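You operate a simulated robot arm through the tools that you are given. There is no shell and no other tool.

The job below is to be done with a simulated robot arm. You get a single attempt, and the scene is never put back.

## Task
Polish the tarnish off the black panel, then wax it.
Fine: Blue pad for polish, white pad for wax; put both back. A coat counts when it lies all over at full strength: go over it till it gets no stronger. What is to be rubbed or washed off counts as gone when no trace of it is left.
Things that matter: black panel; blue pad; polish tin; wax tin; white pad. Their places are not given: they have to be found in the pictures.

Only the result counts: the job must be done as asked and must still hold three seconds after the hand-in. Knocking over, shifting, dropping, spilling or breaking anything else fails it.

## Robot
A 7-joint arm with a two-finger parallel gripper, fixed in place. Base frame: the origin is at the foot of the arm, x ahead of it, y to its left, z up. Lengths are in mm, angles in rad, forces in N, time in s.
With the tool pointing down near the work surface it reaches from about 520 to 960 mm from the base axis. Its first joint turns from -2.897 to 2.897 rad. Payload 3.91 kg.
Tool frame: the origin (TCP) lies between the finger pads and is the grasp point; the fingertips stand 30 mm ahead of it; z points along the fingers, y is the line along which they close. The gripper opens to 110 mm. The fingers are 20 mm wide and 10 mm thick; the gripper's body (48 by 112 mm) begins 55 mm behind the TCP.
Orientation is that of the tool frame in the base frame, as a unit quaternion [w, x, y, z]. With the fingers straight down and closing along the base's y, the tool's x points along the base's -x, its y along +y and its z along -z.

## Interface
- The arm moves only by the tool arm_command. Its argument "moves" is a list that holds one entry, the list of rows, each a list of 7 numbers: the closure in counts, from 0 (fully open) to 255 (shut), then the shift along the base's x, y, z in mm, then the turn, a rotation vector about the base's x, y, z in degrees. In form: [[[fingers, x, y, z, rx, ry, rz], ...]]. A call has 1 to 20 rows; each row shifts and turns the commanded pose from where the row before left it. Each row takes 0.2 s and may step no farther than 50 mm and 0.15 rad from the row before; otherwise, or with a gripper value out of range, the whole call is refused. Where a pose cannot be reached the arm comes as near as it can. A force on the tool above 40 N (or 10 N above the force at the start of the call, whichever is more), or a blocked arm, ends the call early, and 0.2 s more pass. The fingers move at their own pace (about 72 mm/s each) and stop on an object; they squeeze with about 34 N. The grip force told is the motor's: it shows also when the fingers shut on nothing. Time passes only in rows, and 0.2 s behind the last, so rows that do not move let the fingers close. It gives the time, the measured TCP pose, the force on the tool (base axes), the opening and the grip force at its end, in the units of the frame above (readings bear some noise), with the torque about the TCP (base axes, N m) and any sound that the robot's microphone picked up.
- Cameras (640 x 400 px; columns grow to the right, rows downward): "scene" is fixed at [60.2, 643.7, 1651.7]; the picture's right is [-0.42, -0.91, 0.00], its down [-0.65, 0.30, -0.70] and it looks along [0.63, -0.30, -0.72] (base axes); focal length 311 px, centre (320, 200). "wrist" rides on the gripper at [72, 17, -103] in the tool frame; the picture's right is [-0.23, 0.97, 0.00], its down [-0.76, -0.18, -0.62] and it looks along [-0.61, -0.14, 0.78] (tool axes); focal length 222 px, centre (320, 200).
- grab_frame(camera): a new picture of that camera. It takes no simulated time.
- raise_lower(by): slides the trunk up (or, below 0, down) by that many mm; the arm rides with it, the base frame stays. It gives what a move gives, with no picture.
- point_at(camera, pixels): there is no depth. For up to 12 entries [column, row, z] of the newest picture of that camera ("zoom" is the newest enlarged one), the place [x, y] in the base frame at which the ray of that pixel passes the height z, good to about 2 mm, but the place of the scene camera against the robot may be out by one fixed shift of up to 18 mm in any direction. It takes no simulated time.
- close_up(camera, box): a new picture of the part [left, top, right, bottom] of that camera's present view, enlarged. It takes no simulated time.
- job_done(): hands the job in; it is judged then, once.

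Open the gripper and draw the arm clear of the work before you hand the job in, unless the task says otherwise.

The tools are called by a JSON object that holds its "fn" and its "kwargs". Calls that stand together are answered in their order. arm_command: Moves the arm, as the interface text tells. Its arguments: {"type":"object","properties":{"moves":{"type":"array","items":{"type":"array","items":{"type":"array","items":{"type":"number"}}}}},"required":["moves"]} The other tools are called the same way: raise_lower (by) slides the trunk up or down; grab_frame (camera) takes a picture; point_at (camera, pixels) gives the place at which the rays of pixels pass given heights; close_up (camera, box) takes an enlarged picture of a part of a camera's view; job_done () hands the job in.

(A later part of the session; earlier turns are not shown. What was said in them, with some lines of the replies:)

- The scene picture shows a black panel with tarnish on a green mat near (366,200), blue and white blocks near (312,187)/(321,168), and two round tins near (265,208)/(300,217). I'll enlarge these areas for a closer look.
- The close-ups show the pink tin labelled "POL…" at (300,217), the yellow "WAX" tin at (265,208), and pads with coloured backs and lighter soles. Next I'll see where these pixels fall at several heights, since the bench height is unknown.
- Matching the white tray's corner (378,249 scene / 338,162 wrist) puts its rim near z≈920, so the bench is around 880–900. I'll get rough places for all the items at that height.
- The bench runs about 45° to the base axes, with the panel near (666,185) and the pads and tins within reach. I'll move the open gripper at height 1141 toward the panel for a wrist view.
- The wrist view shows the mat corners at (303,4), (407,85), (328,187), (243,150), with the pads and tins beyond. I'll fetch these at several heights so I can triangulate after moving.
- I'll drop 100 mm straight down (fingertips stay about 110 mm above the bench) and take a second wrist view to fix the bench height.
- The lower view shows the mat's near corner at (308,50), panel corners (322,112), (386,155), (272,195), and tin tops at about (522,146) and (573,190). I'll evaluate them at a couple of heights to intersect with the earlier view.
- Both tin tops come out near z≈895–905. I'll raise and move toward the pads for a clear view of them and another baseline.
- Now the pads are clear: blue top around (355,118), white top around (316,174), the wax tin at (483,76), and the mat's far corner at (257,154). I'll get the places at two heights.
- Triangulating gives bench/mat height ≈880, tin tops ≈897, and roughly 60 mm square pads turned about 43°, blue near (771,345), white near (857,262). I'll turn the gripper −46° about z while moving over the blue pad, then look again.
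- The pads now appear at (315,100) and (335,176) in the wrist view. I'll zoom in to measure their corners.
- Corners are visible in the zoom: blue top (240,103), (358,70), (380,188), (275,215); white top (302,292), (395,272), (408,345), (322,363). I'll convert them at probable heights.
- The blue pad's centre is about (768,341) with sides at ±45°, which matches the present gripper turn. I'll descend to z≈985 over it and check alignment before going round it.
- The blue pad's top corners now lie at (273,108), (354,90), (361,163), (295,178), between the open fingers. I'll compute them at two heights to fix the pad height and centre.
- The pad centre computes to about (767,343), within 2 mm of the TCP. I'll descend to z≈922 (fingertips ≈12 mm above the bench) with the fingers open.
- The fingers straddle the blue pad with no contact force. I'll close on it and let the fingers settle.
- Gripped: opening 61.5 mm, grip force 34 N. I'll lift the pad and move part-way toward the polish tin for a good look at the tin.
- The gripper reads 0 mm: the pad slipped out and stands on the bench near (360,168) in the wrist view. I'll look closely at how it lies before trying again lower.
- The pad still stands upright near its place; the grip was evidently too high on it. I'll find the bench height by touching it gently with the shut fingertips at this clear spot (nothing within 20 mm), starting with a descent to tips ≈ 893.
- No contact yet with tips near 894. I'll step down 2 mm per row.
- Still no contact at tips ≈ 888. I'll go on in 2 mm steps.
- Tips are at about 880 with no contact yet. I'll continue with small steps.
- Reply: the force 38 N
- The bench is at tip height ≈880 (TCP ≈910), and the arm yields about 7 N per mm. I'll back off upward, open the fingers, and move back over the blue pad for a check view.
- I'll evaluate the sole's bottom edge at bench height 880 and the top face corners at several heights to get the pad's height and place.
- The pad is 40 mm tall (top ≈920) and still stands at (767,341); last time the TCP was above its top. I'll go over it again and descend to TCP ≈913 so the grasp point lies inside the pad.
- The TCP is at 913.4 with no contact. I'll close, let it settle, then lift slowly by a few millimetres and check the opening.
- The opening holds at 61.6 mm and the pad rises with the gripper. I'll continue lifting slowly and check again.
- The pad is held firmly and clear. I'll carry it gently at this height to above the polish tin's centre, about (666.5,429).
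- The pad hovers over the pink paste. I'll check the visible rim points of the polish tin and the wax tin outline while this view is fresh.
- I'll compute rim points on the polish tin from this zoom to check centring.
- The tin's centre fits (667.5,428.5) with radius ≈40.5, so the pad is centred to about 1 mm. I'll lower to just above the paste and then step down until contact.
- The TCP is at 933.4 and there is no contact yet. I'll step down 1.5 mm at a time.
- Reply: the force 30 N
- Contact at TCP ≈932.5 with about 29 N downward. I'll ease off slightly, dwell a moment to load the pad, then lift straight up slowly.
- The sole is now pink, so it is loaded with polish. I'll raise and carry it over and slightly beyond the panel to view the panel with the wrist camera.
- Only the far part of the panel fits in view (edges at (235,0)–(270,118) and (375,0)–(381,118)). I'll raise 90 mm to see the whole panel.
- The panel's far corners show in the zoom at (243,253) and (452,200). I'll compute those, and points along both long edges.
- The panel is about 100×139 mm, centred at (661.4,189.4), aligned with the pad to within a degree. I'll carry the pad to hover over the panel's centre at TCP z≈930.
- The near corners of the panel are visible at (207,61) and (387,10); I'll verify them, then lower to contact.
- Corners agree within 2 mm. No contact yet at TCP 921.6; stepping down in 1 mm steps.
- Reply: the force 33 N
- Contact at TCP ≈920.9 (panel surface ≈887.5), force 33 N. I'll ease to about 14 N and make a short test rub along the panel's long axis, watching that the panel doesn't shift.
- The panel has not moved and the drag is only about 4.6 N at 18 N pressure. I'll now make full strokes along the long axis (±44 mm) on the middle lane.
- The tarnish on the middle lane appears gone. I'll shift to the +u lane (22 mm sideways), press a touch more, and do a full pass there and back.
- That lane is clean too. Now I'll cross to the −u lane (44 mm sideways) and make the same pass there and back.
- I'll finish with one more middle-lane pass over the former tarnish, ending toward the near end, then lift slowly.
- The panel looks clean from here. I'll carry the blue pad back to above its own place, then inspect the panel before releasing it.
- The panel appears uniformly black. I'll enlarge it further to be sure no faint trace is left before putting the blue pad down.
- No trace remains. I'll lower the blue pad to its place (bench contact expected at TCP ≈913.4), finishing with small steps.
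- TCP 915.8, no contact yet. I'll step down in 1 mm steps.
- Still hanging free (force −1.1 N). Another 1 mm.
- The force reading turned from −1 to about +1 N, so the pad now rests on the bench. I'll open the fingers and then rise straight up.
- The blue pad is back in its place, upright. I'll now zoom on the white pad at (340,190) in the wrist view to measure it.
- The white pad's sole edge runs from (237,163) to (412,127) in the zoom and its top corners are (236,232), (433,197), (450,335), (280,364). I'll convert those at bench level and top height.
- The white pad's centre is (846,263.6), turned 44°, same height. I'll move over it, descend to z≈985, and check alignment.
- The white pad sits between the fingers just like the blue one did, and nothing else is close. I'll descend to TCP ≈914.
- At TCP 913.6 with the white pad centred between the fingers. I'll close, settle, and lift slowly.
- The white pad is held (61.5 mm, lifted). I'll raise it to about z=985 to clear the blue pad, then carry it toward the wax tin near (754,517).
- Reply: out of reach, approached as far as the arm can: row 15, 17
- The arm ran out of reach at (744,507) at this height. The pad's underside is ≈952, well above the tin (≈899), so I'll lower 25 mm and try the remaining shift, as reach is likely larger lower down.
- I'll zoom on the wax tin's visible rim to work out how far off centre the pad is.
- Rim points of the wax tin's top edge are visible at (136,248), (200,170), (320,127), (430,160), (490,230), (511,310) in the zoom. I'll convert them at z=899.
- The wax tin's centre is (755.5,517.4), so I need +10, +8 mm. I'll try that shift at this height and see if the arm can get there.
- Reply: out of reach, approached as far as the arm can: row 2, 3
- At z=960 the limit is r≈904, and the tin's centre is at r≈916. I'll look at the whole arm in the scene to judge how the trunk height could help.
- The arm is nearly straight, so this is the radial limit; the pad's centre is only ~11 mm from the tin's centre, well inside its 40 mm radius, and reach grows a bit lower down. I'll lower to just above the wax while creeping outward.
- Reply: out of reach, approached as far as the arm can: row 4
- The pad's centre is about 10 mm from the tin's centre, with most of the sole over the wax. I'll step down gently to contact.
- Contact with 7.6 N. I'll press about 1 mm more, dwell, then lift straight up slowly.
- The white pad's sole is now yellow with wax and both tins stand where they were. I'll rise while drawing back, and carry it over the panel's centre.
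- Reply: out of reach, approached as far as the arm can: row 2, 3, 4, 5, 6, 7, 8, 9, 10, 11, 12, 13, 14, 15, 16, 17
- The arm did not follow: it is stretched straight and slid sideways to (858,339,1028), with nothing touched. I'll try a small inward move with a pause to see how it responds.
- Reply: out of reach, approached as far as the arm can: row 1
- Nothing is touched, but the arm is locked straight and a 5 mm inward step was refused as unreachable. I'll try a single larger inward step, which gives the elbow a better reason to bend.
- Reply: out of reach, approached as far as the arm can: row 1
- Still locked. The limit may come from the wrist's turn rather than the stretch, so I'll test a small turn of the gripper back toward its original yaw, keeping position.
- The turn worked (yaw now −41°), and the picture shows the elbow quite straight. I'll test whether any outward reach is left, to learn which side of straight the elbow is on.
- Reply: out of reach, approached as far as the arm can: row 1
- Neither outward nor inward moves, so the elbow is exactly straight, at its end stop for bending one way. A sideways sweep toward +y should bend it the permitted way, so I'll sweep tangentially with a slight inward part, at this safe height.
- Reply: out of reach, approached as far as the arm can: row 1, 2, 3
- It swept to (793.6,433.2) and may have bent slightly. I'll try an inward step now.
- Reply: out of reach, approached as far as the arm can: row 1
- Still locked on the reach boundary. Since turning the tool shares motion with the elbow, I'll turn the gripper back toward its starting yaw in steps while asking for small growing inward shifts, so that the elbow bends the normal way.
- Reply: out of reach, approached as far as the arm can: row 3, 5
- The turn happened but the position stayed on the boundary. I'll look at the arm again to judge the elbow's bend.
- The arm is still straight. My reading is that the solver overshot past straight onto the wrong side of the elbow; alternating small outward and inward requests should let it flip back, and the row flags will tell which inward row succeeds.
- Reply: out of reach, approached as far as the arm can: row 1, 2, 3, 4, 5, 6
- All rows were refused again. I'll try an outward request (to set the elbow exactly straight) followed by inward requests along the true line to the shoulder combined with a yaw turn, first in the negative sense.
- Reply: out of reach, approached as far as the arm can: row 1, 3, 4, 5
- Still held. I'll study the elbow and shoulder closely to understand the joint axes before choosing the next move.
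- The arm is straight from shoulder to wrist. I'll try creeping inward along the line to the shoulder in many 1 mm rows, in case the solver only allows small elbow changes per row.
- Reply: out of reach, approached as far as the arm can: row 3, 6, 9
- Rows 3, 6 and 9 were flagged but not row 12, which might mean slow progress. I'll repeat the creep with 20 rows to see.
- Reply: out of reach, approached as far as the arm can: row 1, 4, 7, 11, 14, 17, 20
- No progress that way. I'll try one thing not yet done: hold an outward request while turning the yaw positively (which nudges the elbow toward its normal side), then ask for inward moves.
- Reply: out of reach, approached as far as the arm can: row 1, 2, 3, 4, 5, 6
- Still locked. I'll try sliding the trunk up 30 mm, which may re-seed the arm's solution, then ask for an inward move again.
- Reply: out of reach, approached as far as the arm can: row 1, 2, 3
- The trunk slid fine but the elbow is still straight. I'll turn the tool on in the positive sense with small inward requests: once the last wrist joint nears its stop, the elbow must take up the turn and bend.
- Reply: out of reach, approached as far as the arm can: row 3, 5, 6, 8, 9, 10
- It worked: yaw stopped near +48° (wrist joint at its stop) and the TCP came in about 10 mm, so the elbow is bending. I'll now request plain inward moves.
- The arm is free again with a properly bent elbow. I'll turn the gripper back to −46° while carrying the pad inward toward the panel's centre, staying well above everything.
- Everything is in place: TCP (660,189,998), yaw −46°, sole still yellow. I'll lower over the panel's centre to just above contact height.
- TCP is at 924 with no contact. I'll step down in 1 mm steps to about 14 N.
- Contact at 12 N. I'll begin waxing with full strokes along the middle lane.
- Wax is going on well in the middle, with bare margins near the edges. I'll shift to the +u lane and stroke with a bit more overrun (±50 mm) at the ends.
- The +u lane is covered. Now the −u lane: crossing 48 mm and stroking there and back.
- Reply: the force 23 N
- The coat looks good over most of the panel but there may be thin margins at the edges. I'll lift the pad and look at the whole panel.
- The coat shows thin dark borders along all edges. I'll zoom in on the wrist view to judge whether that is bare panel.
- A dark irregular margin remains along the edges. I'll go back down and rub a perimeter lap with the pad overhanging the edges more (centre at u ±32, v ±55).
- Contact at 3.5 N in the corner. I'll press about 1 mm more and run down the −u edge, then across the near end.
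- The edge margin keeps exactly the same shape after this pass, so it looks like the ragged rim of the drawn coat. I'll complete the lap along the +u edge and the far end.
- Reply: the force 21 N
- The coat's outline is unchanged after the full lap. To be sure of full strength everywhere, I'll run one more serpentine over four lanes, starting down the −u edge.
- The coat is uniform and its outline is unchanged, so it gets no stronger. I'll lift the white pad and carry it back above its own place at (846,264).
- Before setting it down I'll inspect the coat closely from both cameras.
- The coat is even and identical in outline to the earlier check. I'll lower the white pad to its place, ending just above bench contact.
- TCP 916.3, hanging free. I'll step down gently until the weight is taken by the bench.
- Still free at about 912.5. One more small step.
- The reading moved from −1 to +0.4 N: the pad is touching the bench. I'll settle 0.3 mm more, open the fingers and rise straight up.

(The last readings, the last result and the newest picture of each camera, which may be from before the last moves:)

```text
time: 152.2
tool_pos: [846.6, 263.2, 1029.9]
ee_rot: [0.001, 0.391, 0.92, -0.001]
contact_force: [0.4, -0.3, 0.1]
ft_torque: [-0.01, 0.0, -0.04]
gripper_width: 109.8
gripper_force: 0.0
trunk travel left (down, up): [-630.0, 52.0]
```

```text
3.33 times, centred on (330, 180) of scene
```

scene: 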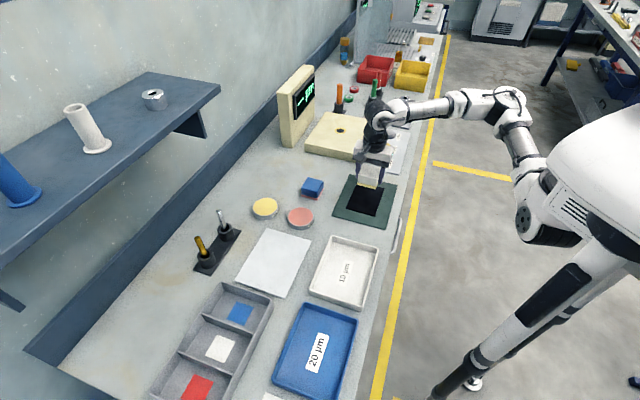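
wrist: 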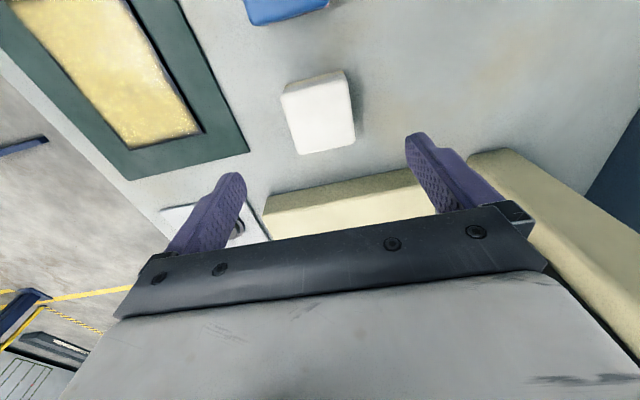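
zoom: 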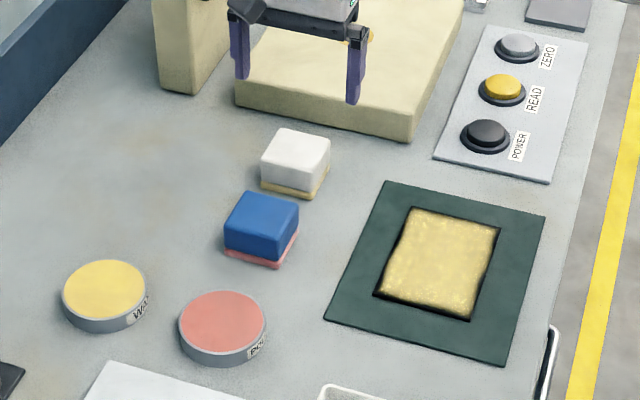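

Both pads stand back in their places and the tins are unmoved. I'll draw the arm back over the panel at a safe height for a last close look at the coat.

{"fn": "arm_command", "kwargs": {"moves": [[[0, -20, -14, 10, 0, 0, 0], [0, -28, -20, 10, 0, 0, 0], [0, -28, -20, 10, 0, 0, 0], [0, -28, -20, 0, 0, 0, 0], [0, -28, -20, 0, 0, 0, 0], [0, -24, -18, 0, 0, 0, 0], [0, 0, 0, 0, 0, 0, 0]]]}}

{"fn": "grab_frame", "kwargs": {"camera": "wrist"}}

{"fn": "close_up", "kwargs": {"camera": "wrist", "box": [220, 0, 440, 160]}}

```text
time: 153.8
tool_pos: [689.2, 153.1, 1058.5]
ee_rot: [0.002, 0.392, 0.92, 0.0]
contact_force: [0.9, 0.2, -0.9]
ft_torque: [-0.01, 0.02, -0.01]
gripper_width: 110.0
gripper_force: 0.0
trunk travel left (down, up): [-630.0, 52.0]
```

```text
taken
```

wrist: 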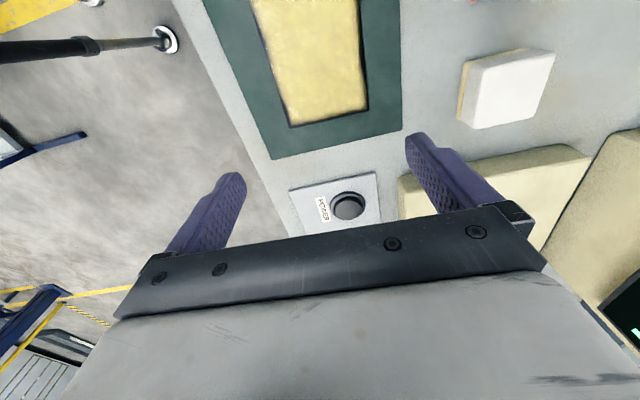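

```text
2.50 times, centred on (330, 80) of wrist
```

zoom: 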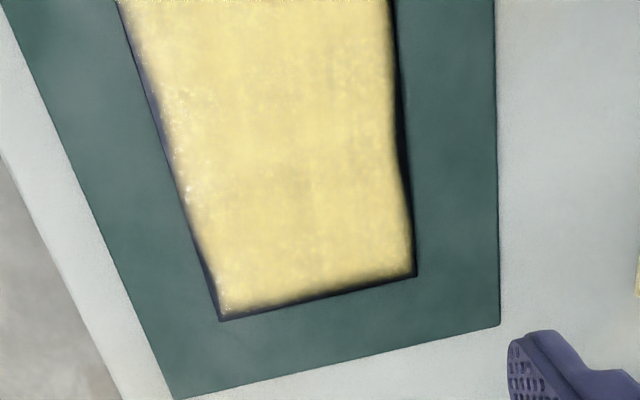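

The far half is evenly coated. I'll shift the camera toward the near end to see the rest of the panel.

{"fn": "arm_command", "kwargs": {"moves": [[[0, -18, 18, 0, 0, 0, 0], [0, -20, 20, 0, 0, 0, 0], [0, -14, 14, 0, 0, 0, 0], [0, 0, 0, 0, 0, 0, 0]]]}}

{"fn": "close_up", "kwargs": {"camera": "wrist", "box": [200, 0, 440, 200]}}

```text
time: 154.8
tool_pos: [638.5, 204.1, 1060.1]
ee_rot: [0.002, 0.392, 0.92, -0.001]
contact_force: [0.0, 0.7, 0.3]
ft_torque: [-0.01, -0.03, -0.01]
gripper_width: 110.0
gripper_force: 0.0
trunk travel left (down, up): [-630.0, 52.0]
```

```text
2.00 times, centred on (320, 100) of wrist
```

zoom: 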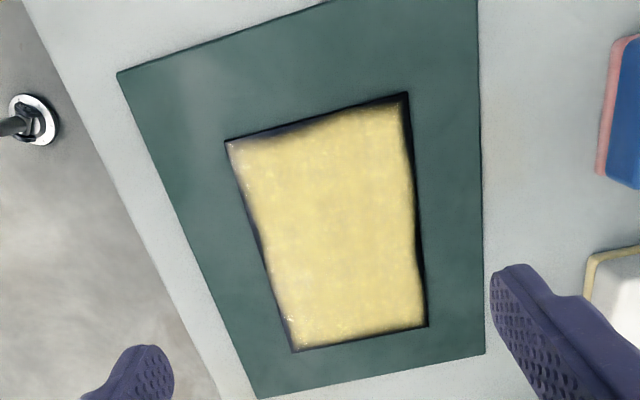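

The whole panel shows an even yellow coat; the ragged dark rim has kept the same shape since the very first pass, so it is just how the coat's edge is drawn. I'll now retract the open gripper up and back, clear of the work.

{"fn": "arm_command", "kwargs": {"moves": [[[0, -20, 5, 15, 0, 0, 4], [0, -30, 8, 15, 0, 0, 6], [0, -30, 8, 15, 0, 0, 6], [0, -30, 8, 15, 0, 0, 6], [0, -30, 8, 10, 0, 0, 6], [0, -30, 8, 10, 0, 0, 6], [0, -20, 5, 0, 0, 0, 6], [0, 0, 0, 0, 0, 0, 0]]]}}

{"fn": "grab_frame", "kwargs": {"camera": "scene"}}

{"fn": "close_up", "kwargs": {"camera": "scene", "box": [240, 140, 420, 250]}}

```text
time: 156.6
tool_pos: [449.5, 253.9, 1138.8]
ee_rot: [0.002, 0.052, 0.999, -0.002]
contact_force: [0.7, 0.1, 0.1]
ft_torque: [0.0, -0.01, 0.05]
gripper_width: 110.1
gripper_force: 0.0
trunk travel left (down, up): [-630.0, 52.0]
```

```text
taken
```

scene: 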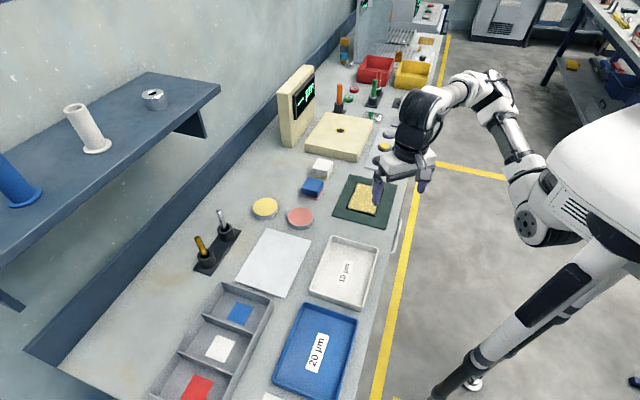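

```text
3.56 times, centred on (330, 195) of scene
```

zoom: 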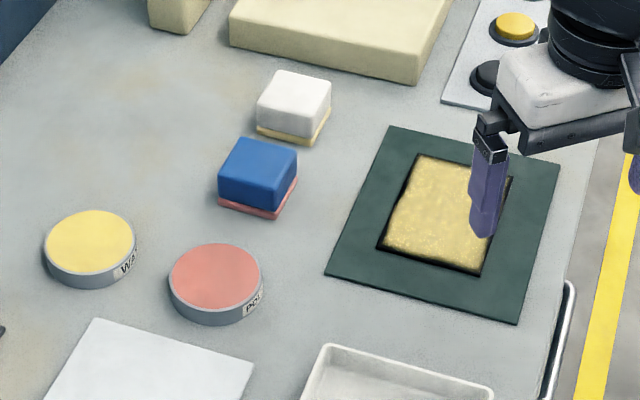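

The same crop as at the start shows the white and blue pads, both tins and the panel all at their original pixel places, the panel evenly waxed, and the open gripper clear. I'll hand the job in.

{"fn": "job_done", "kwargs": {}}

```text
The job is handed in.
```

The black panel is polished and waxed, and both pads are back in their places. I handed the job in; no verdict came back with it.

- **Polish:** The blue pad was loaded from the polish tin and rubbed over the whole panel. Close-ups afterwards showed no trace of tarnish.
- **Wax:** The white pad was loaded from the wax tin and rubbed over every part of the panel several times, with extra passes along all four edges. The last passes changed nothing visible.
- **Possible doubt on the edges:** A thin, ragged dark rim shows around the coat. It kept the same shape from the first wax pass on, even after the pad overhung the edges. I took it as the way the coat's edge is drawn, not bare panel.
- **Pads and tins:** In the last picture the pads, tins and panel sit at the same pixels as at the start.
- **Slips along the way:**
  - On my first grip the blue pad slipped out onto its own spot and had not shifted.
  - After loading the wax, the arm locked fully stretched and swept sideways while holding the white pad. It touched nothing, and I worked it free.
- **Trunk:** It was raised 30 mm while freeing the arm and is still there.
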